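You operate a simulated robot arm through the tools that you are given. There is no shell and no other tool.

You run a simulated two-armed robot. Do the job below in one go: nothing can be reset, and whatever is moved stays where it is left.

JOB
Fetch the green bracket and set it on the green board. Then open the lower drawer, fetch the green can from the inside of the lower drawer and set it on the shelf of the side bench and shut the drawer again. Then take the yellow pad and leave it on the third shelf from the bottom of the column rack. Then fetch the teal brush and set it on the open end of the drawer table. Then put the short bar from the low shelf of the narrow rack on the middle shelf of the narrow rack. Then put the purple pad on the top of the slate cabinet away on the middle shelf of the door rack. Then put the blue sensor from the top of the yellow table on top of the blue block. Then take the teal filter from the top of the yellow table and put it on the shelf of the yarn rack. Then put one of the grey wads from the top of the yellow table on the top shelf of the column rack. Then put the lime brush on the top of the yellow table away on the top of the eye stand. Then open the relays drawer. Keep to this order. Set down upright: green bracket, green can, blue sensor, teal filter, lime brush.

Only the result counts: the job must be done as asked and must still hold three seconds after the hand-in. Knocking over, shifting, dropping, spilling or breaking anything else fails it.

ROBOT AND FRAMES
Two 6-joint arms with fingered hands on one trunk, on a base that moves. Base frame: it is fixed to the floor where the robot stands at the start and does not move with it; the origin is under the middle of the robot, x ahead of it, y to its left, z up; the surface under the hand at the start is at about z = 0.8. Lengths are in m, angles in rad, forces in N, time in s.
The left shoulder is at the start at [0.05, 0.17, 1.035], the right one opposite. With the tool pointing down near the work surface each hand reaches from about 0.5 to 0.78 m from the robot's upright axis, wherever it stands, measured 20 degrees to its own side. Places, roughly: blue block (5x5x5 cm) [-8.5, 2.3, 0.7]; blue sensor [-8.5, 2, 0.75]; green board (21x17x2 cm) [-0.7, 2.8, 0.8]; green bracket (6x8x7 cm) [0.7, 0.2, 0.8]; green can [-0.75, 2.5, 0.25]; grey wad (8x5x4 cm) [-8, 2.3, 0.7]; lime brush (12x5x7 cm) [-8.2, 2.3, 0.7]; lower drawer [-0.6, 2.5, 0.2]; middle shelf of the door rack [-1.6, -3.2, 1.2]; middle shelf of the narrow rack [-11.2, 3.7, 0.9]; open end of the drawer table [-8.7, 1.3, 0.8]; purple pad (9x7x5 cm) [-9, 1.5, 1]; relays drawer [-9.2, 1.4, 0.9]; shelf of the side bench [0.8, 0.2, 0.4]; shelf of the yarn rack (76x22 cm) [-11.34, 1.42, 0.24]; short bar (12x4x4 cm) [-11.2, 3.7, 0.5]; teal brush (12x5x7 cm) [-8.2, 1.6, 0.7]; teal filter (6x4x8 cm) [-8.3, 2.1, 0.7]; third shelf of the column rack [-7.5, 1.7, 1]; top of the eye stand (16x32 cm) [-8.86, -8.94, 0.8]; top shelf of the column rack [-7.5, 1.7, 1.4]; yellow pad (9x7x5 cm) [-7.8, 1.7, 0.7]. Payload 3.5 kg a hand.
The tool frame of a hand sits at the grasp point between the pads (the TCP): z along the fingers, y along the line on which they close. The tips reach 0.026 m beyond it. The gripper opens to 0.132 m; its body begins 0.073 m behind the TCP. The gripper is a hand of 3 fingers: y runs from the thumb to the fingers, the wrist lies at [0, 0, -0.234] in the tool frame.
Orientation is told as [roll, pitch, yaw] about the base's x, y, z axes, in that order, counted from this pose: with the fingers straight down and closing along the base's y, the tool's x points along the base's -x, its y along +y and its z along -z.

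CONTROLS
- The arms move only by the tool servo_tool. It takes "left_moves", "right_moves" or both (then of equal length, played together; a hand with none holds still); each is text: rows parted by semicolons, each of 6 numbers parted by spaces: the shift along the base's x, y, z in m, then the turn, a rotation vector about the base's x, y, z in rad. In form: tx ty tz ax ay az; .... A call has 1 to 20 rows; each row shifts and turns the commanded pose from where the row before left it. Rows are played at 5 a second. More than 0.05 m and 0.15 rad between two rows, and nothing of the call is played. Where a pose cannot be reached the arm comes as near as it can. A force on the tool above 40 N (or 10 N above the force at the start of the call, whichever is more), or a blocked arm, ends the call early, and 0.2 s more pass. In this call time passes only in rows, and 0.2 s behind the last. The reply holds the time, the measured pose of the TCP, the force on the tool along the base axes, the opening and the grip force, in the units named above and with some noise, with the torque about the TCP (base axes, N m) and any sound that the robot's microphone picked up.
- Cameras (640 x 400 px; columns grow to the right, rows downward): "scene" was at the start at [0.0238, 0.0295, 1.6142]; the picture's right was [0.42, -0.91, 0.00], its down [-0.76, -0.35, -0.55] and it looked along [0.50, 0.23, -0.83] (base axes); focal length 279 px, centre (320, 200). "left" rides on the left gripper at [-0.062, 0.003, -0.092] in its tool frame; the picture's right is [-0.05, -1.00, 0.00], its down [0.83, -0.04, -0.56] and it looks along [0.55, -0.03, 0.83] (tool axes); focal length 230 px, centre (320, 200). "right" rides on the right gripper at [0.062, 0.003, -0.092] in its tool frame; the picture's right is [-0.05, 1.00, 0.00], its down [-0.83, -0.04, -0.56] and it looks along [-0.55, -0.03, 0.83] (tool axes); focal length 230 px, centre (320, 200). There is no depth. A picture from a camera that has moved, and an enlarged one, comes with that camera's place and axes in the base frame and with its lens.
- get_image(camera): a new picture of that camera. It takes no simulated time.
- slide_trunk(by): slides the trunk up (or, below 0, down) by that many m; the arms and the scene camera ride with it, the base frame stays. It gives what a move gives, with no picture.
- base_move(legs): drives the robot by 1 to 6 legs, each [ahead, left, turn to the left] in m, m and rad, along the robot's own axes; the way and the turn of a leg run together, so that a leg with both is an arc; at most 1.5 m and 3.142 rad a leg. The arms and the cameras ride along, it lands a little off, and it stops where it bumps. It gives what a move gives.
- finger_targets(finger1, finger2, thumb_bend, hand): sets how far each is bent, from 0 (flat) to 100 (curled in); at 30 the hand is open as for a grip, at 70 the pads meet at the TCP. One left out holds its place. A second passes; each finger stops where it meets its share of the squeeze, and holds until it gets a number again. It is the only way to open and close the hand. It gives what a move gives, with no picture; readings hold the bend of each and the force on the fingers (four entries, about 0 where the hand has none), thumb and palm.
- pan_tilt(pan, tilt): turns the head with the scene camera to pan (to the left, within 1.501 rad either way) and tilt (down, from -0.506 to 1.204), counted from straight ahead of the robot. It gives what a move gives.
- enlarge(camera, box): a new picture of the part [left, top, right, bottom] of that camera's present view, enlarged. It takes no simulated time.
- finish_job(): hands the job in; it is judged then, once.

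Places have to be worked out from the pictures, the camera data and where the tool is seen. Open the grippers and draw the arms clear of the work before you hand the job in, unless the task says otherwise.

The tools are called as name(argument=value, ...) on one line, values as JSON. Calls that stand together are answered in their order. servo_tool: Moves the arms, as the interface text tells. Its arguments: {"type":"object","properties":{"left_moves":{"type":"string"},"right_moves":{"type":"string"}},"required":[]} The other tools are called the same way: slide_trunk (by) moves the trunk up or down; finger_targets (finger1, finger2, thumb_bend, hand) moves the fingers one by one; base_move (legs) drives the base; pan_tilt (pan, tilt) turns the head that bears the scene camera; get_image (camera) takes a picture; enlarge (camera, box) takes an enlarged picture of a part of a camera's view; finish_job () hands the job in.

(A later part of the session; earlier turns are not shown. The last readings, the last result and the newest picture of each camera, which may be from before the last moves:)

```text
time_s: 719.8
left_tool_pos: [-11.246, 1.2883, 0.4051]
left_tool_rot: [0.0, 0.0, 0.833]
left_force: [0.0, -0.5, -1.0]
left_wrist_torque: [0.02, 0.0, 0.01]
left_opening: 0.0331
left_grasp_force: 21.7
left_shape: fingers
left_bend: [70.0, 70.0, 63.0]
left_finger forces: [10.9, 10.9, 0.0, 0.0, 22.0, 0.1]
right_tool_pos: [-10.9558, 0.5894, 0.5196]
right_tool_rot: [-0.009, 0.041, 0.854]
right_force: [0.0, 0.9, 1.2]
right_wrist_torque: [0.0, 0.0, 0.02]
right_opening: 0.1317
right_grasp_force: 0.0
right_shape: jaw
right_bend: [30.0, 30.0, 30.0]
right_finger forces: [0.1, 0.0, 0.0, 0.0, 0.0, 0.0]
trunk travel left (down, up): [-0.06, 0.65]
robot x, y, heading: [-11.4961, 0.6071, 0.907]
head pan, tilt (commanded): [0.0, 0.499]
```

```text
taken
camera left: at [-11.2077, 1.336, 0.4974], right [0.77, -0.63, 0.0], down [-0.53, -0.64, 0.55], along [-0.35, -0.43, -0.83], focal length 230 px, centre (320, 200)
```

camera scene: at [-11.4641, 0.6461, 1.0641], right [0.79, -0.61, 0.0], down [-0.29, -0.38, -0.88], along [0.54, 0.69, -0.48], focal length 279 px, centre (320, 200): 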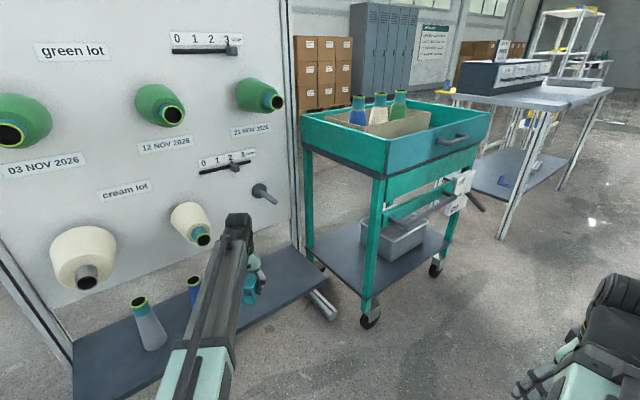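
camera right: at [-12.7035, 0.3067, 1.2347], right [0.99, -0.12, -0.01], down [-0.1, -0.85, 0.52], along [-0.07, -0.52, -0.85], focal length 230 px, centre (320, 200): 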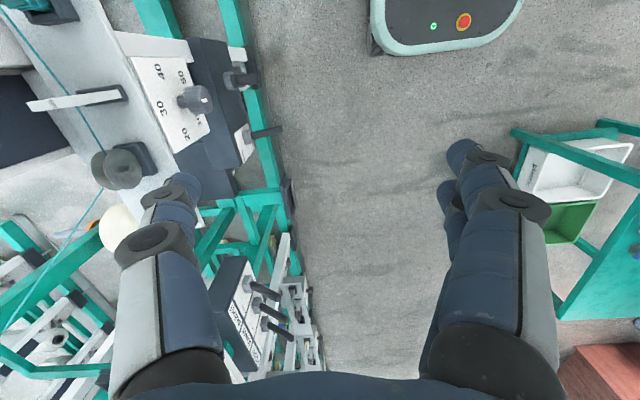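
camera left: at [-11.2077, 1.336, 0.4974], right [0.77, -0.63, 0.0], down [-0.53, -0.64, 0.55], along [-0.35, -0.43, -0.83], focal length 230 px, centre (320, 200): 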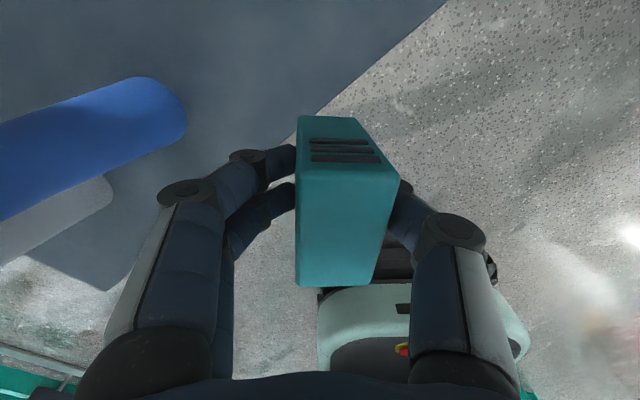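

Continuing 9 cm forward to the spot.

base_move(legs=[[0.09, 0, 0]])

get_image(camera="left")

enlarge(camera="scene", box=[120, 160, 340, 360])

```text
time_s: 720.9
left_tool_pos: [-11.1919, 1.3607, 0.4059]
left_tool_rot: [-0.002, 0.0, 0.832]
left_force: [0.4, 0.0, -1.0]
left_wrist_torque: [-0.02, -0.03, -0.01]
left_opening: 0.0327
left_grasp_force: 21.5
left_shape: fingers
left_bend: [70.0, 70.0, 63.0]
left_finger forces: [10.9, 11.0, 0.1, 0.1, 22.0, 0.0]
right_tool_pos: [-10.901, 0.66, 0.52]
right_tool_rot: [-0.008, 0.041, 0.854]
right_force: [-0.8, -0.2, 0.0]
right_wrist_torque: [0.03, 0.01, -0.01]
right_opening: 0.1316
right_grasp_force: 0.2
right_shape: jaw
right_bend: [30.0, 30.0, 30.0]
right_finger forces: [0.1, 0.0, 0.0, 0.1, 0.0, 0.0]
trunk travel left (down, up): [-0.06, 0.65]
robot x, y, heading: [-11.4401, 0.6777, 0.907]
head pan, tilt (commanded): [0.0, 0.499]
```

```text
taken
camera left: at [-11.1525, 1.4071, 0.4974], right [0.77, -0.63, 0.0], down [-0.53, -0.64, 0.55], along [-0.35, -0.43, -0.83], focal length 230 px, centre (320, 200)
```

left: 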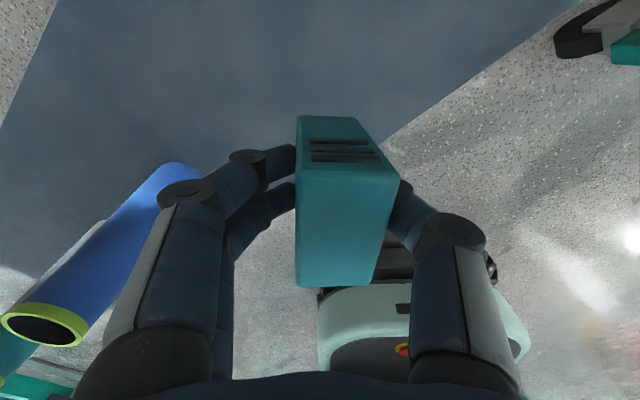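

```text
2.00 times, centred on (230, 260) of scene
camera zoom: at [-11.409, 0.7172, 1.0641], right [0.79, -0.61, 0.0], down [-0.29, -0.38, -0.88], along [0.54, 0.69, -0.48], focal length 558 px, centre (500, 80)
```

zoom: 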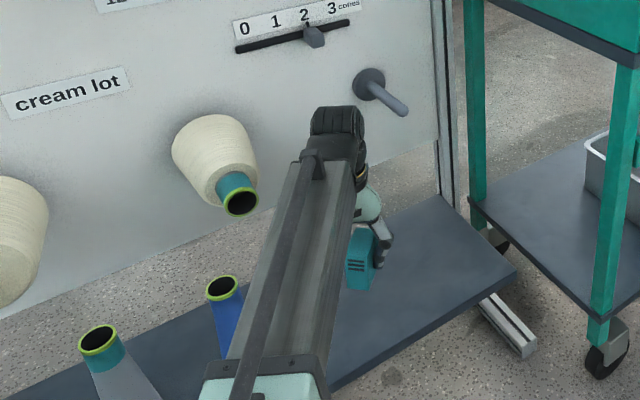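

The filter is over the shelf, clear of the cones and peg. Lowering it.

servo_tool(left_moves="0 0 -0.03 0 0 0;0 0 -0.03 0 0 0;0 0 -0.025 0 0 0")

get_image(camera="left")

```text
time_s: 721.7
left_tool_pos: [-11.1903, 1.3569, 0.3208]
left_tool_rot: [0.0, 0.0, 0.832]
left_force: [-0.6, 0.2, -0.6]
left_wrist_torque: [0.02, 0.0, -0.02]
left_opening: 0.033
left_grasp_force: 22.4
left_shape: fingers
left_bend: [70.0, 70.0, 63.0]
left_finger forces: [10.9, 11.0, 0.0, 0.1, 22.1, 0.0]
right_tool_pos: [-10.9, 0.6607, 0.5189]
right_tool_rot: [-0.01, 0.042, 0.854]
right_force: [0.0, 0.3, 0.5]
right_wrist_torque: [0.02, 0.02, 0.01]
right_opening: 0.1318
right_grasp_force: 0.2
right_shape: jaw
right_bend: [30.0, 30.0, 30.0]
right_finger forces: [0.1, 0.1, 0.0, 0.0, 0.0, 0.1]
trunk travel left (down, up): [-0.06, 0.65]
robot x, y, heading: [-11.4369, 0.6754, 0.915]
head pan, tilt (commanded): [0.0, 0.499]
```

```text
taken
camera left: at [-11.1522, 1.4045, 0.4131], right [0.77, -0.63, 0.0], down [-0.53, -0.64, 0.55], along [-0.35, -0.43, -0.83], focal length 230 px, centre (320, 200)
```

left: 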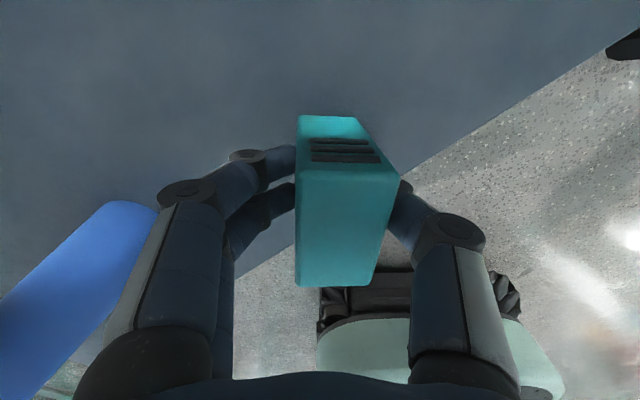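

Footprint is fully on the shelf (y ≥ 1.325). Lowering in fine steps until contact.

servo_tool(left_moves="0 0.003 -0.008 0 0 0;0 0.002 -0.006 0 0 0;0 0 -0.004 0 0 0")

```text
time_s: 722.5
left_tool_pos: [-11.1915, 1.3647, 0.302]
left_tool_rot: [-0.003, 0.0, 0.833]
left_force: [-0.6, 0.7, -0.4]
left_wrist_torque: [0.03, -0.01, -0.02]
left_opening: 0.0329
left_grasp_force: 22.2
left_shape: fingers
left_bend: [70.0, 70.0, 63.0]
left_finger forces: [11.0, 11.0, 0.0, 0.0, 22.0, 0.0]
right_tool_pos: [-10.8997, 0.6589, 0.5193]
right_tool_rot: [-0.01, 0.04, 0.853]
right_force: [0.9, 0.2, -0.1]
right_wrist_torque: [0.03, -0.03, -0.04]
right_opening: 0.132
right_grasp_force: 0.0
right_shape: jaw
right_bend: [30.0, 30.0, 30.0]
right_finger forces: [0.0, 0.0, 0.1, 0.1, 0.0, 0.0]
trunk travel left (down, up): [-0.06, 0.65]
robot x, y, heading: [-11.4392, 0.6754, 0.91]
head pan, tilt (commanded): [0.0, 0.499]
```

No contact yet; continuing with 3 mm steps.

servo_tool(left_moves="0 0 -0.003 0 0 0;0 0 -0.003 0 0 0;0 0 -0.003 0 0 0")

```text
time_s: 723.3
left_tool_pos: [-11.1909, 1.3637, 0.2938]
left_tool_rot: [-0.001, -0.002, 0.832]
left_force: [0.1, -1.8, 5.7]
left_wrist_torque: [-0.12, -0.07, -0.03]
left_opening: 0.0329
left_grasp_force: 23.3
left_shape: fingers
left_bend: [70.0, 70.0, 64.0]
left_finger forces: [11.4, 11.7, 0.0, 0.0, 23.3, 0.0]
right_tool_pos: [-10.9005, 0.66, 0.5204]
right_tool_rot: [-0.009, 0.04, 0.855]
right_force: [-0.1, -0.2, 0.2]
right_wrist_torque: [-0.01, 0.01, -0.01]
right_opening: 0.1318
right_grasp_force: 0.0
right_shape: jaw
right_bend: [30.0, 30.0, 30.0]
right_finger forces: [0.0, 0.0, 0.1, 0.0, 0.1, 0.0]
trunk travel left (down, up): [-0.06, 0.65]
robot x, y, heading: [-11.4436, 0.6792, 0.91]
head pan, tilt (commanded): [0.0, 0.499]
```

Contact (≈6 N) at z=0.294. Releasing the filter.

finger_targets(hand="left", finger1=56, finger2=56, thumb_bend=52)

get_image(camera="left")

```text
time_s: 724.3
left_tool_pos: [-11.1915, 1.3638, 0.2924]
left_tool_rot: [0.0, 0.0, 0.833]
left_force: [-0.9, 0.1, 0.2]
left_wrist_torque: [0.0, 0.03, 0.0]
left_opening: 0.0539
left_grasp_force: 0.0
left_shape: fingers
left_bend: [56.0, 56.0, 52.0]
left_finger forces: [0.1, 0.1, 0.0, 0.0, 0.0, 0.1]
right_tool_pos: [-10.8999, 0.6603, 0.5201]
right_tool_rot: [-0.009, 0.041, 0.856]
right_force: [0.2, -0.3, 0.0]
right_wrist_torque: [0.0, 0.03, -0.01]
right_opening: 0.1315
right_grasp_force: 0.1
right_shape: jaw
right_bend: [30.0, 30.0, 30.0]
right_finger forces: [0.0, 0.1, 0.1, 0.0, 0.0, 0.0]
trunk travel left (down, up): [-0.06, 0.65]
robot x, y, heading: [-11.4415, 0.6751, 0.909]
head pan, tilt (commanded): [0.0, 0.499]
```

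```text
taken
camera left: at [-11.1525, 1.4116, 0.3853], right [0.77, -0.63, 0.0], down [-0.53, -0.64, 0.55], along [-0.35, -0.43, -0.83], focal length 230 px, centre (320, 200)
```

left: 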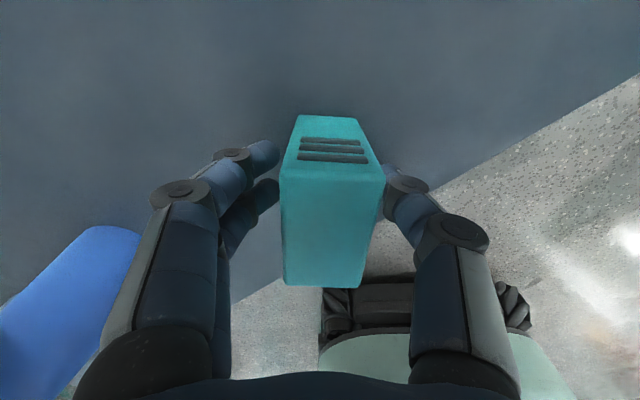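

Filter stands upright. I open the thumb a little more, raise 9 cm and back out.

finger_targets(hand="left", finger1=53, finger2=53, thumb_bend=45)

servo_tool(left_moves="0 0 0.02 0 0 0;0 0 0.03 0 0 0;0 0 0.03 0 0 0;0 -0.004 0.025 0 0 0")

get_image(camera="left")

```text
time_s: 725.3
left_tool_pos: [-11.1926, 1.3645, 0.293]
left_tool_rot: [-0.001, 0.0, 0.832]
left_force: [0.0, 0.0, 0.0]
left_wrist_torque: [-0.03, 0.0, -0.03]
left_opening: 0.0706
left_grasp_force: 0.0
left_shape: fingers
left_bend: [53.0, 53.0, 45.0]
left_finger forces: [0.1, 0.0, 0.0, 0.0, 0.1, 0.0]
right_tool_pos: [-10.8998, 0.6604, 0.52]
right_tool_rot: [-0.008, 0.04, 0.854]
right_force: [-0.4, 0.9, -0.1]
right_wrist_torque: [-0.01, -0.03, 0.0]
right_opening: 0.1321
right_grasp_force: 0.1
right_shape: jaw
right_bend: [30.0, 30.0, 30.0]
right_finger forces: [0.0, 0.0, 0.0, 0.0, 0.0, 0.0]
trunk travel left (down, up): [-0.06, 0.65]
robot x, y, heading: [-11.4393, 0.6776, 0.913]
head pan, tilt (commanded): [0.0, 0.499]
```

```text
time_s: 726.3
left_tool_pos: [-11.1922, 1.3622, 0.3973]
left_tool_rot: [-0.001, 0.001, 0.833]
left_force: [0.7, 0.4, -0.5]
left_wrist_torque: [0.02, -0.02, 0.01]
left_opening: 0.0705
left_grasp_force: 0.0
left_shape: fingers
left_bend: [53.0, 53.0, 45.0]
left_finger forces: [0.0, 0.1, 0.1, 0.0, 0.0, 0.1]
right_tool_pos: [-10.9011, 0.6585, 0.5172]
right_tool_rot: [-0.008, 0.041, 0.853]
right_force: [0.6, 0.2, -0.6]
right_wrist_torque: [-0.03, -0.01, 0.02]
right_opening: 0.132
right_grasp_force: 0.0
right_shape: jaw
right_bend: [30.0, 30.0, 30.0]
right_finger forces: [0.1, 0.1, 0.0, 0.0, 0.0, 0.1]
trunk travel left (down, up): [-0.06, 0.65]
robot x, y, heading: [-11.4426, 0.6772, 0.912]
head pan, tilt (commanded): [0.0, 0.499]
```

```text
taken
camera left: at [-11.1528, 1.4093, 0.4902], right [0.77, -0.63, 0.0], down [-0.53, -0.64, 0.56], along [-0.35, -0.43, -0.83], focal length 230 px, centre (320, 200)
```

left: 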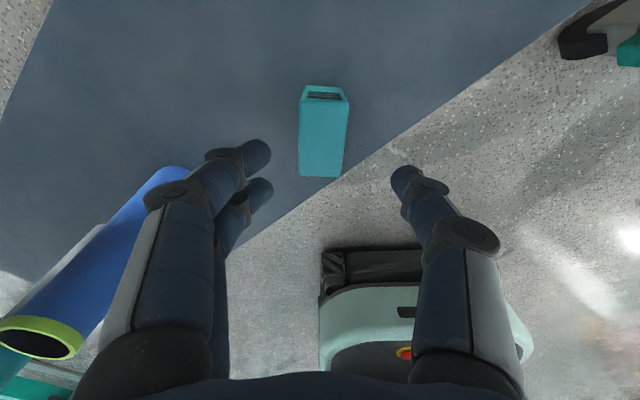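

The filter stands upright on the yarn-rack shelf. Backing out the same way.

base_move(legs=[[-0.29, 0, 0], [-0.149, 0.717, 0]])

get_image(camera="scene")

```text
time_s: 731.9
left_tool_pos: [-12.0333, 1.4548, 0.3976]
left_tool_rot: [-0.001, -0.001, 0.839]
left_force: [0.6, 0.3, 0.2]
left_wrist_torque: [-0.01, 0.0, -0.01]
left_opening: 0.0709
left_grasp_force: 0.1
left_shape: fingers
left_bend: [53.0, 53.0, 45.0]
left_finger forces: [0.0, 0.0, 0.0, 0.1, 0.1, 0.0]
right_tool_pos: [-11.7385, 0.7559, 0.5189]
right_tool_rot: [-0.009, 0.04, 0.858]
right_force: [-0.5, 0.2, -0.6]
right_wrist_torque: [0.03, -0.01, -0.03]
right_opening: 0.1319
right_grasp_force: 0.0
right_shape: jaw
right_bend: [30.0, 30.0, 30.0]
right_finger forces: [0.0, 0.0, 0.0, 0.0, 0.0, 0.0]
trunk travel left (down, up): [-0.06, 0.65]
robot x, y, heading: [-12.2771, 0.7705, 0.911]
head pan, tilt (commanded): [0.0, 0.499]
```

```text
taken
camera scene: at [-12.2472, 0.8102, 1.0641], right [0.79, -0.61, 0.0], down [-0.29, -0.38, -0.88], along [0.53, 0.7, -0.48], focal length 279 px, centre (320, 200)
```

scene: 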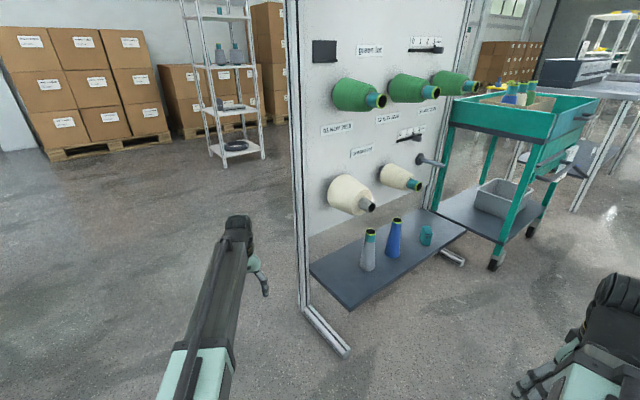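

The filter is in place. Raising the trunk and turning to face +y for the drive back.

slide_trunk(by=0.4)

slide_trunk(by=0.22)

base_move(legs=[[0, 0, 0.66], [1.2, 0, 0], [0.85, 0, 0]])

pan_tilt(pan=-0.8, tilt=0.4)

get_image(camera="scene")

```text
time_s: 735.7
left_tool_pos: [-12.0343, 1.4569, 0.7984]
left_tool_rot: [-0.001, -0.001, 0.837]
left_force: [0.5, -0.8, -0.8]
left_wrist_torque: [0.01, -0.01, -0.01]
left_opening: 0.0707
left_grasp_force: 0.0
left_shape: fingers
left_bend: [53.0, 53.0, 45.0]
left_finger forces: [0.0, 0.0, 0.0, 0.1, 0.1, 0.0]
right_tool_pos: [-11.7387, 0.7552, 0.9185]
right_tool_rot: [-0.006, 0.041, 0.86]
right_force: [0.5, 0.8, 0.5]
right_wrist_torque: [0.0, 0.01, 0.0]
right_opening: 0.1319
right_grasp_force: 0.0
right_shape: jaw
right_bend: [30.0, 30.0, 30.0]
right_finger forces: [0.0, 0.0, 0.0, 0.0, 0.1, 0.0]
trunk travel left (down, up): [-0.46, 0.25]
robot x, y, heading: [-12.2781, 0.7726, 0.913]
head pan, tilt (commanded): [0.0, 0.499]
```

```text
time_s: 738.0
left_tool_pos: [-12.0336, 1.4566, 1.017]
left_tool_rot: [0.0, 0.0, 0.837]
left_force: [-0.2, 0.6, 0.0]
left_wrist_torque: [-0.02, 0.0, 0.01]
left_opening: 0.0707
left_grasp_force: 0.1
left_shape: fingers
left_bend: [53.0, 53.0, 45.0]
left_finger forces: [0.1, 0.0, 0.0, 0.0, 0.0, 0.1]
right_tool_pos: [-11.7386, 0.7555, 1.1387]
right_tool_rot: [-0.01, 0.041, 0.858]
right_force: [-0.3, 1.0, 0.8]
right_wrist_torque: [-0.02, 0.03, 0.0]
right_opening: 0.1317
right_grasp_force: 0.1
right_shape: jaw
right_bend: [30.0, 30.0, 30.0]
right_finger forces: [0.0, 0.1, 0.1, 0.0, 0.0, 0.1]
trunk travel left (down, up): [-0.68, 0.03]
robot x, y, heading: [-12.2765, 0.7723, 0.915]
head pan, tilt (commanded): [0.0, 0.499]
```

```text
time_s: 742.8
left_tool_pos: [-12.5098, 1.9193, 1.0188]
left_tool_rot: [-0.001, -0.002, 1.501]
left_force: [-0.1, -0.6, -0.1]
left_wrist_torque: [0.0, 0.02, 0.02]
left_opening: 0.0708
left_grasp_force: 0.1
left_shape: fingers
left_bend: [53.0, 53.0, 45.0]
left_finger forces: [0.0, 0.1, 0.0, 0.1, 0.0, 0.1]
right_tool_pos: [-11.8456, 1.5392, 1.1392]
right_tool_rot: [-0.008, 0.066, 1.491]
right_force: [-2.9, -4.4, 0.1]
right_wrist_torque: [0.14, -0.08, -0.27]
right_opening: 0.1322
right_grasp_force: 0.0
right_shape: jaw
right_bend: [30.0, 30.0, 30.0]
right_finger forces: [0.1, 0.1, 0.1, 0.0, 5.7, 0.0]
trunk travel left (down, up): [-0.68, 0.03]
robot x, y, heading: [-12.2828, 1.2296, 1.579]
head pan, tilt (commanded): [0.0, 0.499]
stopped in leg 2: the force on the tool passed its limit at 99 N (the readings are from after the stop); the commanded pose is now the measured one
```

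```text
time_s: 744.0
left_tool_pos: [-12.5098, 1.9212, 1.0179]
left_tool_rot: [0.0, -0.002, 1.499]
left_force: [0.2, 0.3, -1.0]
left_wrist_torque: [-0.01, 0.01, -0.01]
left_opening: 0.0709
left_grasp_force: 0.1
left_shape: fingers
left_bend: [53.0, 53.0, 45.0]
left_finger forces: [0.0, 0.0, 0.0, 0.0, 0.0, 0.0]
right_tool_pos: [-11.8473, 1.5388, 1.139]
right_tool_rot: [-0.009, 0.065, 1.491]
right_force: [-0.5, -8.0, -0.4]
right_wrist_torque: [0.15, 0.04, -0.6]
right_opening: 0.1318
right_grasp_force: 0.0
right_shape: jaw
right_bend: [30.0, 30.0, 30.0]
right_finger forces: [0.0, 0.0, 0.1, 0.1, 8.9, 0.0]
trunk travel left (down, up): [-0.68, 0.03]
robot x, y, heading: [-12.2815, 1.2245, 1.576]
head pan, tilt (commanded): [-0.799, 0.4]
```

```text
taken
camera scene: at [-12.2155, 1.2525, 1.6933], right [0.7, -0.71, 0.0], down [-0.28, -0.27, -0.92], along [0.65, 0.65, -0.39], focal length 279 px, centre (320, 200)
```

scene: 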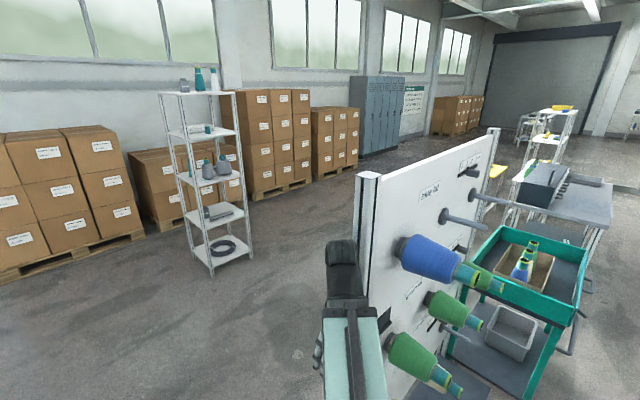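

The right thumb struck the pegboard's end post. I back off immediately and check the rack.

base_move(legs=[[-0.12, 0, 0]])

get_image(camera="scene")

get_image(camera="right")

```text
time_s: 745.2
left_tool_pos: [-12.5097, 1.7984, 1.0185]
left_tool_rot: [0.001, -0.001, 1.501]
left_force: [0.7, -0.1, 0.3]
left_wrist_torque: [-0.01, -0.03, 0.03]
left_opening: 0.0708
left_grasp_force: 0.1
left_shape: fingers
left_bend: [53.0, 53.0, 45.0]
left_finger forces: [0.1, 0.1, 0.0, 0.1, 0.1, 0.0]
right_tool_pos: [-11.8467, 1.4184, 1.1393]
right_tool_rot: [-0.009, 0.065, 1.493]
right_force: [0.4, -0.7, 0.2]
right_wrist_torque: [0.06, 0.0, -0.01]
right_opening: 0.132
right_grasp_force: 0.0
right_shape: jaw
right_bend: [30.0, 30.0, 30.0]
right_finger forces: [0.0, 0.1, 0.0, 0.1, 0.0, 0.0]
trunk travel left (down, up): [-0.68, 0.03]
robot x, y, heading: [-12.2816, 1.1113, 1.577]
head pan, tilt (commanded): [-0.799, 0.4]
```

```text
taken
camera scene: at [-12.2143, 1.1306, 1.6933], right [0.7, -0.71, 0.0], down [-0.28, -0.27, -0.92], along [0.65, 0.65, -0.39], focal length 279 px, centre (320, 200)
```

scene: 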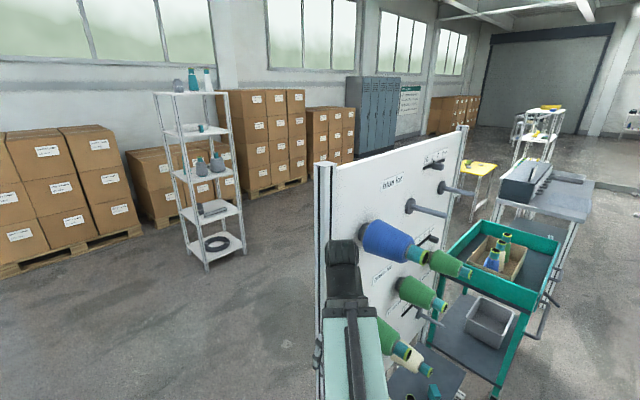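

```text
taken
camera right: at [-11.8539, 1.3642, 1.2356], right [-0.99, 0.13, -0.01], down [0.11, 0.86, 0.5], along [0.08, 0.49, -0.87], focal length 230 px, centre (320, 200)
```

right: 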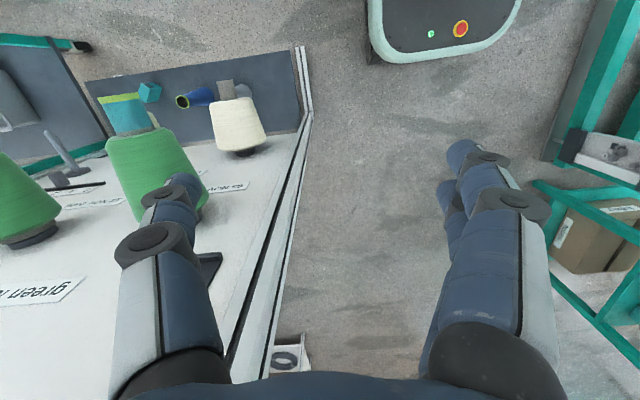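

The rack stands as before and its cones are all in place. I strafe left (-x) to take the right hand well away from it.

base_move(legs=[[0, 0.15, 0]])

get_image(camera="right")

get_image(camera="scene")

```text
time_s: 746.6
left_tool_pos: [-12.6655, 1.7981, 1.0173]
left_tool_rot: [0.0, 0.0, 1.498]
left_force: [-0.6, 0.0, -0.3]
left_wrist_torque: [-0.04, 0.01, -0.01]
left_opening: 0.0709
left_grasp_force: 0.1
left_shape: fingers
left_bend: [53.0, 53.0, 45.0]
left_finger forces: [0.0, 0.1, 0.0, 0.1, 0.1, 0.1]
right_tool_pos: [-12.0021, 1.4178, 1.1395]
right_tool_rot: [-0.01, 0.067, 1.491]
right_force: [0.4, -0.1, -0.4]
right_wrist_torque: [0.02, -0.01, -0.03]
right_opening: 0.1319
right_grasp_force: 0.1
right_shape: jaw
right_bend: [30.0, 30.0, 30.0]
right_finger forces: [0.1, 0.0, 0.0, 0.0, 0.0, 0.0]
trunk travel left (down, up): [-0.68, 0.03]
robot x, y, heading: [-12.4349, 1.1069, 1.58]
head pan, tilt (commanded): [-0.799, 0.4]
```

```text
taken
camera right: at [-12.0097, 1.3644, 1.2358], right [-0.99, 0.13, -0.01], down [0.11, 0.86, 0.5], along [0.08, 0.49, -0.87], focal length 230 px, centre (320, 200)
```

right: 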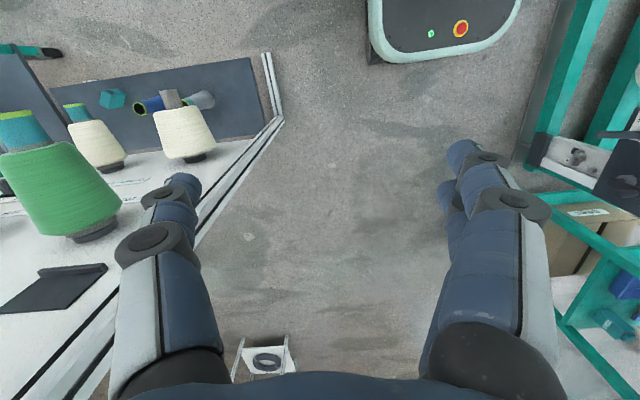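

```text
taken
camera scene: at [-12.3712, 1.132, 1.6934], right [0.7, -0.71, 0.0], down [-0.28, -0.27, -0.92], along [0.66, 0.65, -0.39], focal length 279 px, centre (320, 200)
```

scene: 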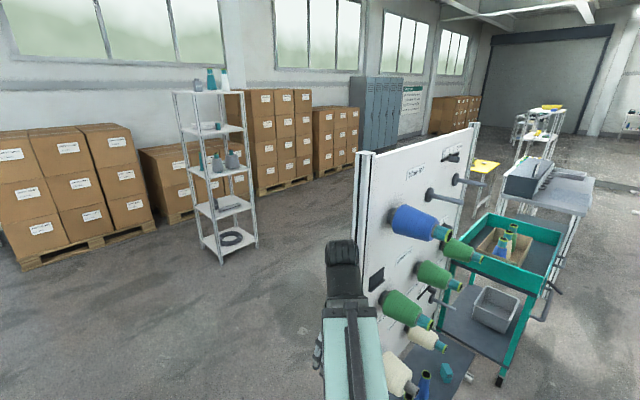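

The rack's foot and post are where they were, and filter and cones stand. Before driving on I check my left side (machine and green rack).

pan_tilt(pan=0.7, tilt=0.6)

get_image(camera="scene")

get_image(camera="left")

```text
time_s: 748.2
left_tool_pos: [-12.6638, 1.7984, 1.0172]
left_tool_rot: [-0.001, -0.001, 1.499]
left_force: [0.6, 0.2, -0.1]
left_wrist_torque: [0.02, 0.0, -0.01]
left_opening: 0.0709
left_grasp_force: 0.1
left_shape: fingers
left_bend: [53.0, 53.0, 45.0]
left_finger forces: [0.0, 0.1, 0.1, 0.1, 0.1, 0.0]
right_tool_pos: [-11.9999, 1.4193, 1.1382]
right_tool_rot: [-0.007, 0.066, 1.491]
right_force: [0.7, 0.7, -0.3]
right_wrist_torque: [0.01, -0.02, -0.03]
right_opening: 0.1319
right_grasp_force: 0.0
right_shape: jaw
right_bend: [30.0, 30.0, 30.0]
right_finger forces: [0.1, 0.0, 0.1, 0.0, 0.1, 0.0]
trunk travel left (down, up): [-0.68, 0.03]
robot x, y, heading: [-12.4357, 1.1064, 1.581]
head pan, tilt (commanded): [0.7, 0.6]
```

```text
taken
camera scene: at [-12.4923, 1.1341, 1.675], right [0.76, 0.65, 0.0], down [0.37, -0.43, -0.83], along [-0.54, 0.63, -0.56], focal length 279 px, centre (320, 200)
```

scene: 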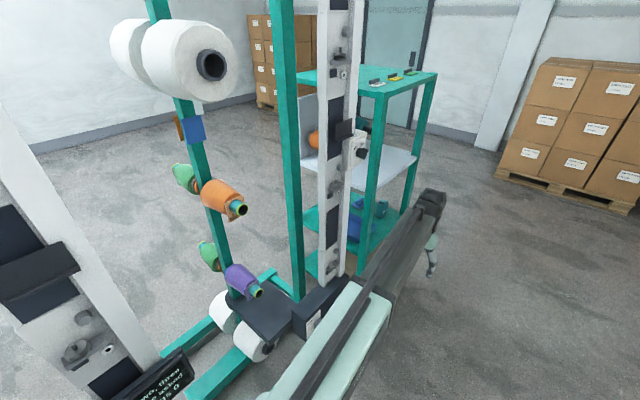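

```text
taken
camera left: at [-12.6622, 1.8598, 1.1099], right [1.0, -0.02, 0.0], down [-0.02, -0.83, 0.56], along [-0.01, -0.56, -0.83], focal length 230 px, centre (320, 200)
```

left: 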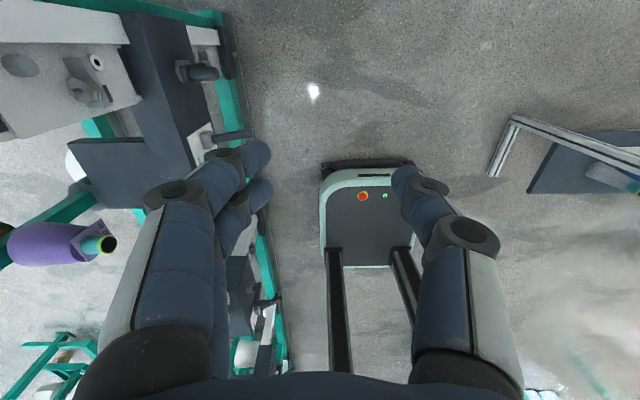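

There is about 0.28 m on the left and 0.14 m on the right. I close the right hand to make it slimmer and drive forward in two legs.

finger_targets(hand="right", finger1=72, finger2=72, thumb_bend=72)

base_move(legs=[[0.8, 0, -0.008], [0.9, 0, 0]])

pan_tilt(pan=-1.2, tilt=0.45)

get_image(camera="scene")

```text
time_s: 749.2
left_tool_pos: [-12.6637, 1.7991, 1.0183]
left_tool_rot: [0.0, 0.0, 1.5]
left_force: [0.2, 0.7, 0.2]
left_wrist_torque: [-0.01, 0.01, 0.02]
left_opening: 0.0707
left_grasp_force: 0.1
left_shape: fingers
left_bend: [53.0, 53.0, 45.0]
left_finger forces: [0.1, 0.0, 0.1, 0.0, 0.0, 0.0]
right_tool_pos: [-11.9989, 1.4192, 1.1387]
right_tool_rot: [-0.01, 0.067, 1.491]
right_force: [0.2, -0.1, 0.0]
right_wrist_torque: [0.01, -0.01, -0.02]
right_opening: 0.0014
right_grasp_force: 0.1
right_shape: fingers
right_bend: [72.0, 72.0, 72.0]
right_finger forces: [0.0, 0.0, 0.0, 0.0, 0.0, 0.1]
trunk travel left (down, up): [-0.68, 0.03]
robot x, y, heading: [-12.4342, 1.1046, 1.577]
head pan, tilt (commanded): [0.7, 0.6]
```

```text
time_s: 757.8
left_tool_pos: [-12.641, 3.4969, 1.016]
left_tool_rot: [0.0, 0.0, 1.482]
left_force: [0.8, -0.4, 0.1]
left_wrist_torque: [-0.01, -0.02, -0.01]
left_opening: 0.0708
left_grasp_force: 0.1
left_shape: fingers
left_bend: [53.0, 53.0, 45.0]
left_finger forces: [0.0, 0.0, 0.0, 0.0, 0.0, 0.1]
right_tool_pos: [-11.9854, 3.1053, 1.1376]
right_tool_rot: [-0.009, 0.066, 1.473]
right_force: [-1.5, -0.6, -0.2]
right_wrist_torque: [0.03, -0.01, 0.01]
right_opening: 0.0015
right_grasp_force: 0.1
right_shape: fingers
right_bend: [72.0, 72.0, 72.0]
right_finger forces: [0.0, 0.1, 0.0, 0.0, 0.0, 0.0]
trunk travel left (down, up): [-0.68, 0.03]
robot x, y, heading: [-12.4238, 2.8019, 1.559]
head pan, tilt (commanded): [0.7, 0.6]
```

```text
time_s: 759.7
left_tool_pos: [-12.6406, 3.4965, 1.0179]
left_tool_rot: [0.001, 0.001, 1.48]
left_force: [0.1, 0.1, 0.4]
left_wrist_torque: [0.02, 0.0, 0.0]
left_opening: 0.0709
left_grasp_force: 0.1
left_shape: fingers
left_bend: [53.0, 53.0, 45.0]
left_finger forces: [0.0, 0.0, 0.1, 0.0, 0.0, 0.1]
right_tool_pos: [-11.9844, 3.1043, 1.1386]
right_tool_rot: [-0.009, 0.067, 1.473]
right_force: [0.1, 0.2, 0.0]
right_wrist_torque: [-0.02, 0.01, 0.03]
right_opening: 0.0009
right_grasp_force: 0.0
right_shape: fingers
right_bend: [72.0, 72.0, 72.0]
right_finger forces: [0.0, 0.0, 0.0, 0.1, 0.1, 0.0]
trunk travel left (down, up): [-0.68, 0.03]
robot x, y, heading: [-12.4272, 2.7983, 1.561]
head pan, tilt (commanded): [-1.201, 0.45]
```

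```text
taken
camera scene: at [-12.3398, 2.7931, 1.6886], right [0.35, -0.94, 0.0], down [-0.41, -0.15, -0.9], along [0.84, 0.32, -0.44], focal length 279 px, centre (320, 200)
```

scene: 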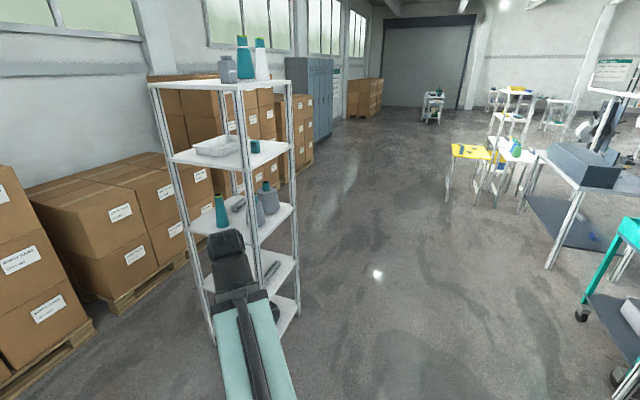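

The narrow rack would be in the way if I strafed like this, so I turn right to face +x first and drive along y≈2.8.

base_move(legs=[[0, 0, -1.561], [1.4, 0, 0], [1.35, 0, 0]])

pan_tilt(pan=0.0, tilt=0.5)

get_image(camera="scene")

```text
time_s: 776.7
left_tool_pos: [-8.9997, 3.0117, 1.0181]
left_tool_rot: [0.001, 0.001, -0.083]
left_force: [1.2, 0.4, -1.0]
left_wrist_torque: [-0.04, 0.02, -0.01]
left_opening: 0.0705
left_grasp_force: 0.0
left_shape: fingers
left_bend: [53.0, 53.0, 45.0]
left_finger forces: [0.1, 0.0, 0.0, 0.0, 0.0, 0.1]
right_tool_pos: [-9.3886, 2.3509, 1.1395]
right_tool_rot: [-0.008, 0.067, -0.093]
right_force: [0.0, -0.1, 0.1]
right_wrist_torque: [0.04, 0.01, 0.0]
right_opening: 0.0011
right_grasp_force: 0.1
right_shape: fingers
right_bend: [72.0, 72.0, 72.0]
right_finger forces: [0.0, 0.1, 0.0, 0.0, 0.0, 0.1]
trunk travel left (down, up): [-0.68, 0.03]
robot x, y, heading: [-9.6974, 2.7895, -0.007]
head pan, tilt (commanded): [-1.201, 0.45]
```

```text
time_s: 778.1
left_tool_pos: [-9.0007, 3.0123, 1.0173]
left_tool_rot: [0.0, 0.001, -0.084]
left_force: [-0.3, 0.5, 0.1]
left_wrist_torque: [-0.01, 0.01, 0.0]
left_opening: 0.0707
left_grasp_force: 0.0
left_shape: fingers
left_bend: [53.0, 53.0, 45.0]
left_finger forces: [0.1, 0.1, 0.1, 0.0, 0.0, 0.1]
right_tool_pos: [-9.3892, 2.353, 1.1385]
right_tool_rot: [-0.009, 0.067, -0.092]
right_force: [0.0, -0.4, -0.4]
right_wrist_torque: [0.02, 0.01, -0.01]
right_opening: 0.0012
right_grasp_force: 0.1
right_shape: fingers
right_bend: [72.0, 72.0, 72.0]
right_finger forces: [0.0, 0.0, 0.0, 0.0, 0.0, 0.0]
trunk travel left (down, up): [-0.68, 0.03]
robot x, y, heading: [-9.6969, 2.7896, -0.007]
head pan, tilt (commanded): [0.0, 0.499]
```

```text
taken
camera scene: at [-9.6442, 2.7914, 1.6841], right [-0.01, -1.0, 0.0], down [-0.48, 0.0, -0.88], along [0.88, -0.01, -0.48], focal length 279 px, centre (320, 200)
```

scene: 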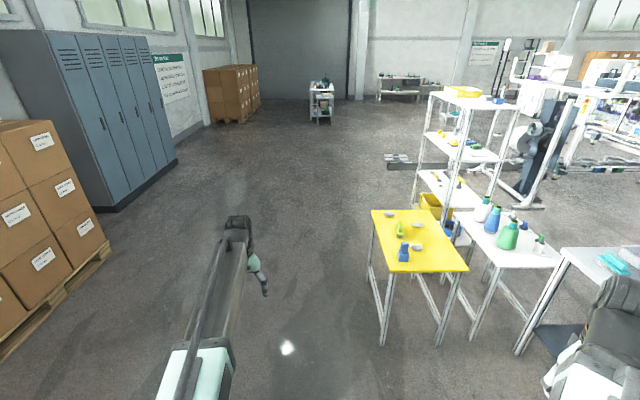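

The sensor still stands on its block. For the grey wad I choose the one near the table's +x end, (-8.02, 2.33), to be handled with the right hand (the rack's top shelf is then reachable from beside the table). Turning and moving there.

base_move(legs=[[0, 0, -1.564], [-0.2, 0, 0], [0, 1.0, 0], [0, 0.88, 0]])

finger_targets(hand="right", finger1=40, finger2=40, thumb_bend=40)

pan_tilt(pan=-0.1, tilt=0.75)

get_image(camera="scene")

get_image(camera="right")

```text
time_s: 792.5
left_tool_pos: [-7.5915, 2.3372, 1.0173]
left_tool_rot: [-0.002, 0.002, -1.623]
left_force: [0.5, -0.7, 0.2]
left_wrist_torque: [-0.02, 0.0, 0.03]
left_opening: 0.0707
left_grasp_force: 0.0
left_shape: fingers
left_bend: [53.0, 53.0, 45.0]
left_finger forces: [0.0, 0.0, 0.0, 0.1, 0.0, 0.0]
right_tool_pos: [-8.2626, 2.7058, 1.1391]
right_tool_rot: [-0.011, 0.066, -1.632]
right_force: [0.3, 0.7, -0.2]
right_wrist_torque: [0.01, 0.03, -0.03]
right_opening: 0.0013
right_grasp_force: 0.1
right_shape: fingers
right_bend: [72.0, 72.0, 72.0]
right_finger forces: [0.0, 0.0, 0.0, 0.1, 0.0, 0.0]
trunk travel left (down, up): [-0.68, 0.03]
robot x, y, heading: [-7.8295, 3.0256, -1.546]
head pan, tilt (commanded): [0.0, 0.499]
```

```text
time_s: 793.5
left_tool_pos: [-7.5924, 2.3378, 1.0182]
left_tool_rot: [-0.001, 0.001, -1.624]
left_force: [-0.4, -1.3, -0.5]
left_wrist_torque: [0.01, 0.0, -0.05]
left_opening: 0.0707
left_grasp_force: 0.0
left_shape: fingers
left_bend: [53.0, 53.0, 45.0]
left_finger forces: [0.0, 0.0, 0.0, 0.1, 0.0, 0.1]
right_tool_pos: [-8.2637, 2.7056, 1.1397]
right_tool_rot: [-0.008, 0.068, -1.633]
right_force: [-0.2, -0.7, 0.7]
right_wrist_torque: [0.0, -0.03, 0.02]
right_opening: 0.1009
right_grasp_force: 0.0
right_shape: fingers
right_bend: [40.0, 40.0, 40.0]
right_finger forces: [0.1, 0.0, 0.1, 0.0, 0.1, 0.1]
trunk travel left (down, up): [-0.68, 0.03]
robot x, y, heading: [-7.8336, 3.0269, -1.541]
head pan, tilt (commanded): [0.0, 0.499]
```

```text
time_s: 794.2
left_tool_pos: [-7.5923, 2.3388, 1.0179]
left_tool_rot: [0.0, 0.0, -1.622]
left_force: [0.3, 0.5, 0.8]
left_wrist_torque: [-0.01, 0.01, 0.03]
left_opening: 0.0705
left_grasp_force: 0.0
left_shape: fingers
left_bend: [53.0, 53.0, 45.0]
left_finger forces: [0.1, 0.1, 0.1, 0.1, 0.1, 0.0]
right_tool_pos: [-8.2637, 2.7056, 1.1384]
right_tool_rot: [-0.009, 0.067, -1.632]
right_force: [0.6, 0.3, 0.2]
right_wrist_torque: [0.0, -0.05, 0.01]
right_opening: 0.1009
right_grasp_force: 0.1
right_shape: fingers
right_bend: [40.0, 40.0, 40.0]
right_finger forces: [0.0, 0.1, 0.1, 0.0, 0.0, 0.1]
trunk travel left (down, up): [-0.68, 0.03]
robot x, y, heading: [-7.8323, 3.0291, -1.547]
head pan, tilt (commanded): [-0.099, 0.75]
```

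```text
taken
camera scene: at [-7.8419, 2.9828, 1.6622], right [-1.0, 0.07, 0.0], down [0.05, 0.68, -0.73], along [-0.05, -0.73, -0.68], focal length 279 px, centre (320, 200)
```

scene: 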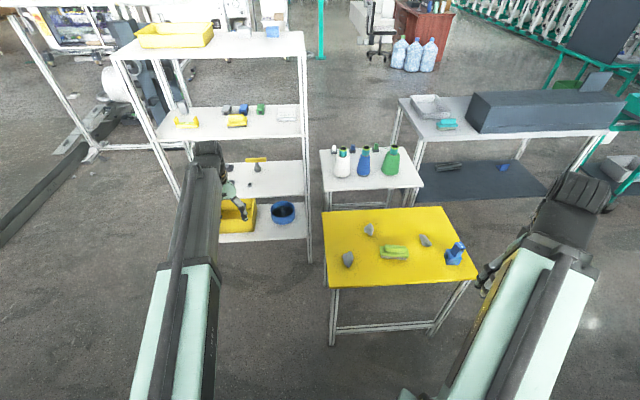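

```text
taken
camera right: at [-8.2558, 2.7608, 1.2351], right [0.99, -0.11, -0.01], down [-0.09, -0.86, 0.5], along [-0.07, -0.49, -0.87], focal length 230 px, centre (320, 200)
```

right: 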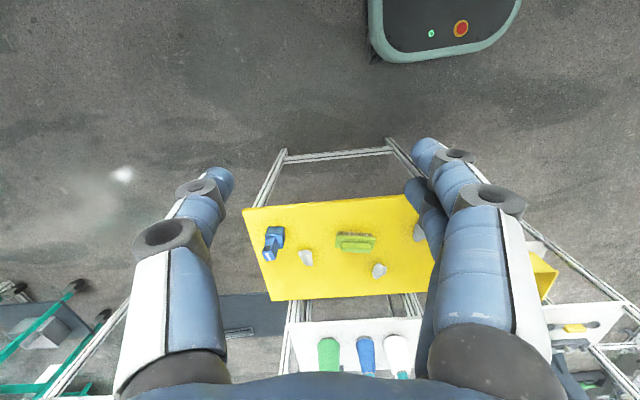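

Moving the right hand over wad C (-8.02, 2.33), correcting its tilt, to look at the wad's orientation.

servo_tool(right_moves="0.0248 -0.0374 -0.012 -0.067 -0.005 0.04;0.0248 -0.0374 -0.018 0 0 0.04;0.0248 -0.0374 -0.018 0 0 0;0.0248 -0.0374 -0.018 0 0 0;0.0248 -0.0374 -0.018 0 0 0;0.0248 -0.0374 -0.018 0 0 0;0.0248 -0.0374 -0.018 0 0 0;0.0248 -0.0374 -0.018 0 0 0;0.0248 -0.0374 -0.018 0 0 0;0.0248 -0.0374 -0.018 0 0 0")

get_image(camera="right")

enlarge(camera="scene", box=[300, 190, 500, 310])

```text
time_s: 796.4
left_tool_pos: [-7.5929, 2.3374, 1.0169]
left_tool_rot: [0.0, 0.0, -1.623]
left_force: [0.3, -0.4, -0.5]
left_wrist_torque: [0.0, 0.01, 0.02]
left_opening: 0.0708
left_grasp_force: 0.1
left_shape: fingers
left_bend: [53.0, 53.0, 45.0]
left_finger forces: [0.0, 0.0, 0.1, 0.0, 0.0, 0.0]
right_tool_pos: [-8.0153, 2.3256, 0.9693]
right_tool_rot: [-0.001, 0.0, -1.552]
right_force: [0.5, -0.4, 0.4]
right_wrist_torque: [-0.03, 0.0, 0.03]
right_opening: 0.101
right_grasp_force: 0.0
right_shape: fingers
right_bend: [40.0, 40.0, 40.0]
right_finger forces: [0.0, 0.0, 0.0, 0.1, 0.0, 0.0]
right hand out of reach, approached as far as the arm can: row 1
trunk travel left (down, up): [-0.68, 0.03]
robot x, y, heading: [-7.8329, 3.0229, -1.546]
head pan, tilt (commanded): [-0.099, 0.75]
```

```text
taken
camera right: at [-8.0135, 2.3882, 1.0612], right [1.0, -0.03, 0.0], down [-0.03, -0.83, 0.56], along [-0.02, -0.55, -0.83], focal length 230 px, centre (320, 200)
```

right: 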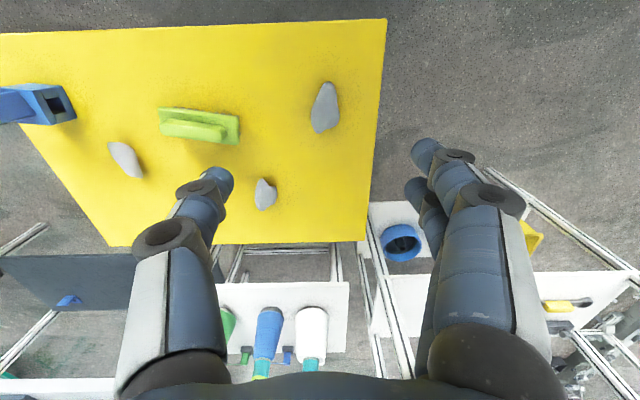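

```text
3.20 times, centred on (400, 250) of scene
camera zoom: at [-7.8416, 2.9822, 1.6622], right [-1.0, 0.07, 0.0], down [0.05, 0.68, -0.73], along [-0.05, -0.73, -0.68], focal length 893 px, centre (64, 40)
```

zoom: 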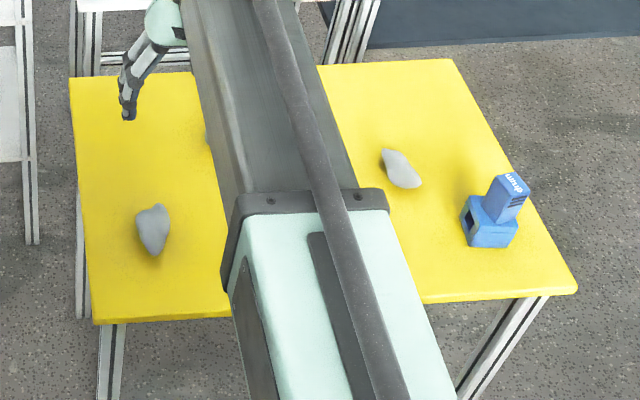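

The wad's long axis runs along y (≈8 cm) and is 5 cm wide in x — ideal. I tilt the right hand 45° forward and lower it over the wad.

servo_tool(right_moves="0.001 -0.002 -0.02 -0.131 -0.003 0;0.001 -0.002 -0.02 -0.131 -0.003 0;0.001 -0.002 -0.02 -0.131 -0.003 0;0.001 -0.002 -0.02 -0.131 -0.003 0;0.001 -0.003 -0.02 -0.131 -0.003 0;0.001 -0.003 -0.02 -0.131 -0.003 0")

get_image(camera="right")

```text
time_s: 797.8
left_tool_pos: [-7.5928, 2.3385, 1.0173]
left_tool_rot: [0.0, 0.0, -1.622]
left_force: [0.3, 0.3, -0.4]
left_wrist_torque: [-0.03, -0.03, -0.03]
left_opening: 0.0707
left_grasp_force: 0.0
left_shape: fingers
left_bend: [53.0, 53.0, 45.0]
left_finger forces: [0.1, 0.1, 0.0, 0.1, 0.0, 0.0]
right_tool_pos: [-8.0128, 2.3146, 0.847]
right_tool_rot: [0.001, -0.79, -1.553]
right_force: [-0.2, 0.2, 0.3]
right_wrist_torque: [0.0, 0.0, -0.01]
right_opening: 0.101
right_grasp_force: 0.0
right_shape: fingers
right_bend: [40.0, 40.0, 40.0]
right_finger forces: [0.0, 0.0, 0.0, 0.1, 0.1, 0.1]
trunk travel left (down, up): [-0.68, 0.03]
robot x, y, heading: [-7.8345, 3.0262, -1.545]
head pan, tilt (commanded): [-0.099, 0.75]
```

```text
taken
camera right: at [-8.0111, 2.4236, 0.8685], right [1.0, -0.02, 0.04], down [-0.04, -0.19, 0.98], along [-0.01, -0.98, -0.19], focal length 230 px, centre (320, 200)
```

right: 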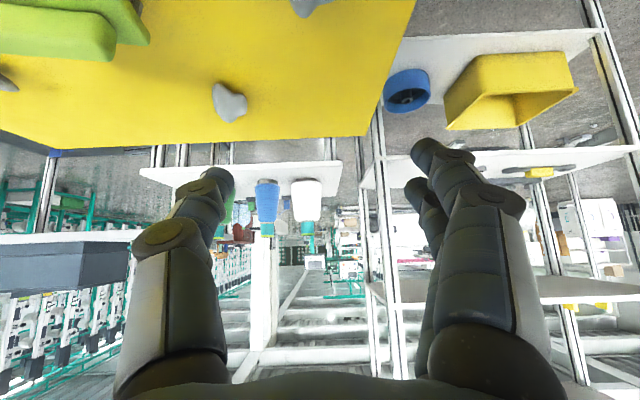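

Wad centre confirmed at (-8.009, 2.310). Lowering to TCP z≈0.697 and closing.

servo_tool(right_moves="0.002 -0.002 -0.04 0 0 0;0.002 -0.002 -0.04 0 0 0;0 0 -0.04 0 0 0;0 0 -0.022 0 0 0")

enlarge(camera="scene", box=[300, 190, 460, 310])

```text
time_s: 798.8
left_tool_pos: [-7.5924, 2.3385, 1.0172]
left_tool_rot: [0.001, 0.0, -1.624]
left_force: [-0.6, -0.7, 0.6]
left_wrist_torque: [0.01, 0.0, 0.0]
left_opening: 0.0709
left_grasp_force: 0.0
left_shape: fingers
left_bend: [53.0, 53.0, 45.0]
left_finger forces: [0.0, 0.0, 0.0, 0.0, 0.0, 0.1]
right_tool_pos: [-8.0081, 2.3094, 0.7075]
right_tool_rot: [0.001, -0.787, -1.553]
right_force: [-1.2, -0.7, -0.4]
right_wrist_torque: [-0.05, -0.01, -0.01]
right_opening: 0.1011
right_grasp_force: 0.1
right_shape: fingers
right_bend: [40.0, 40.0, 40.0]
right_finger forces: [0.0, 0.0, 0.0, 0.1, 0.2, 0.0]
trunk travel left (down, up): [-0.68, 0.03]
robot x, y, heading: [-7.8351, 3.0267, -1.544]
head pan, tilt (commanded): [-0.099, 0.75]
```

```text
3.33 times, centred on (380, 250) of scene
camera zoom: at [-7.8418, 2.9828, 1.6622], right [-1.0, 0.07, 0.0], down [0.05, 0.68, -0.73], along [-0.05, -0.73, -0.68], focal length 930 px, centre (120, 33)
```

zoom: 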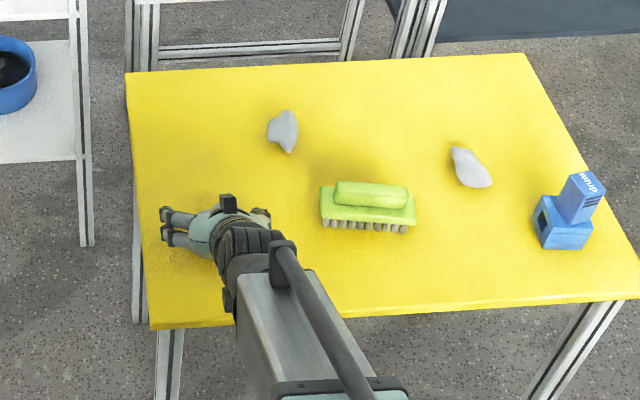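

Lowering another centimetre, then closing the right hand.

servo_tool(right_moves="0 0 -0.006 0 0 0;0 0 -0.005 0 0 0")

finger_targets(hand="right", finger1=75, finger2=75, thumb_bend=75)

get_image(camera="right")

```text
time_s: 799.4
left_tool_pos: [-7.5928, 2.3383, 1.0175]
left_tool_rot: [0.0, 0.001, -1.624]
left_force: [0.3, -0.1, 0.0]
left_wrist_torque: [0.0, 0.03, -0.01]
left_opening: 0.0707
left_grasp_force: 0.1
left_shape: fingers
left_bend: [53.0, 53.0, 45.0]
left_finger forces: [0.0, 0.0, 0.0, 0.0, 0.0, 0.0]
right_tool_pos: [-8.008, 2.309, 0.6944]
right_tool_rot: [0.003, -0.787, -1.553]
right_force: [0.0, 0.1, -0.2]
right_wrist_torque: [-0.01, -0.01, 0.0]
right_opening: 0.101
right_grasp_force: 0.2
right_shape: fingers
right_bend: [40.0, 40.0, 40.0]
right_finger forces: [0.1, 0.0, 0.0, 0.0, 0.0, 0.0]
trunk travel left (down, up): [-0.68, 0.03]
robot x, y, heading: [-7.8368, 3.0238, -1.545]
head pan, tilt (commanded): [-0.099, 0.75]
```

```text
time_s: 800.4
left_tool_pos: [-7.5925, 2.3383, 1.0178]
left_tool_rot: [0.0, 0.0, -1.624]
left_force: [0.3, 0.7, -0.3]
left_wrist_torque: [-0.01, 0.04, 0.03]
left_opening: 0.0707
left_grasp_force: 0.0
left_shape: fingers
left_bend: [53.0, 53.0, 45.0]
left_finger forces: [0.0, 0.0, 0.1, 0.1, 0.1, 0.1]
right_tool_pos: [-8.0085, 2.3095, 0.694]
right_tool_rot: [0.002, -0.786, -1.554]
right_force: [-0.4, 0.0, 0.2]
right_wrist_torque: [0.03, 0.0, 0.0]
right_opening: 0.041
right_grasp_force: 23.8
right_shape: fingers
right_bend: [60.0, 60.0, 63.0]
right_finger forces: [11.8, 11.8, 0.0, 0.1, 23.5, 0.0]
trunk travel left (down, up): [-0.68, 0.03]
robot x, y, heading: [-7.8324, 3.0286, -1.544]
head pan, tilt (commanded): [-0.099, 0.75]
```

```text
taken
camera right: at [-8.0067, 2.4188, 0.7169], right [1.0, -0.02, 0.04], down [-0.04, -0.19, 0.98], along [-0.01, -0.98, -0.19], focal length 230 px, centre (320, 200)
```

right: 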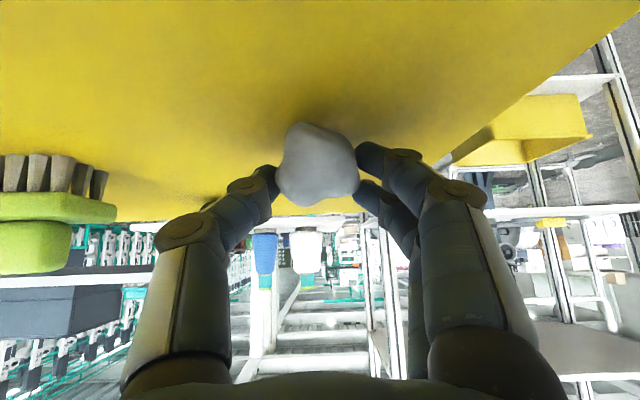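

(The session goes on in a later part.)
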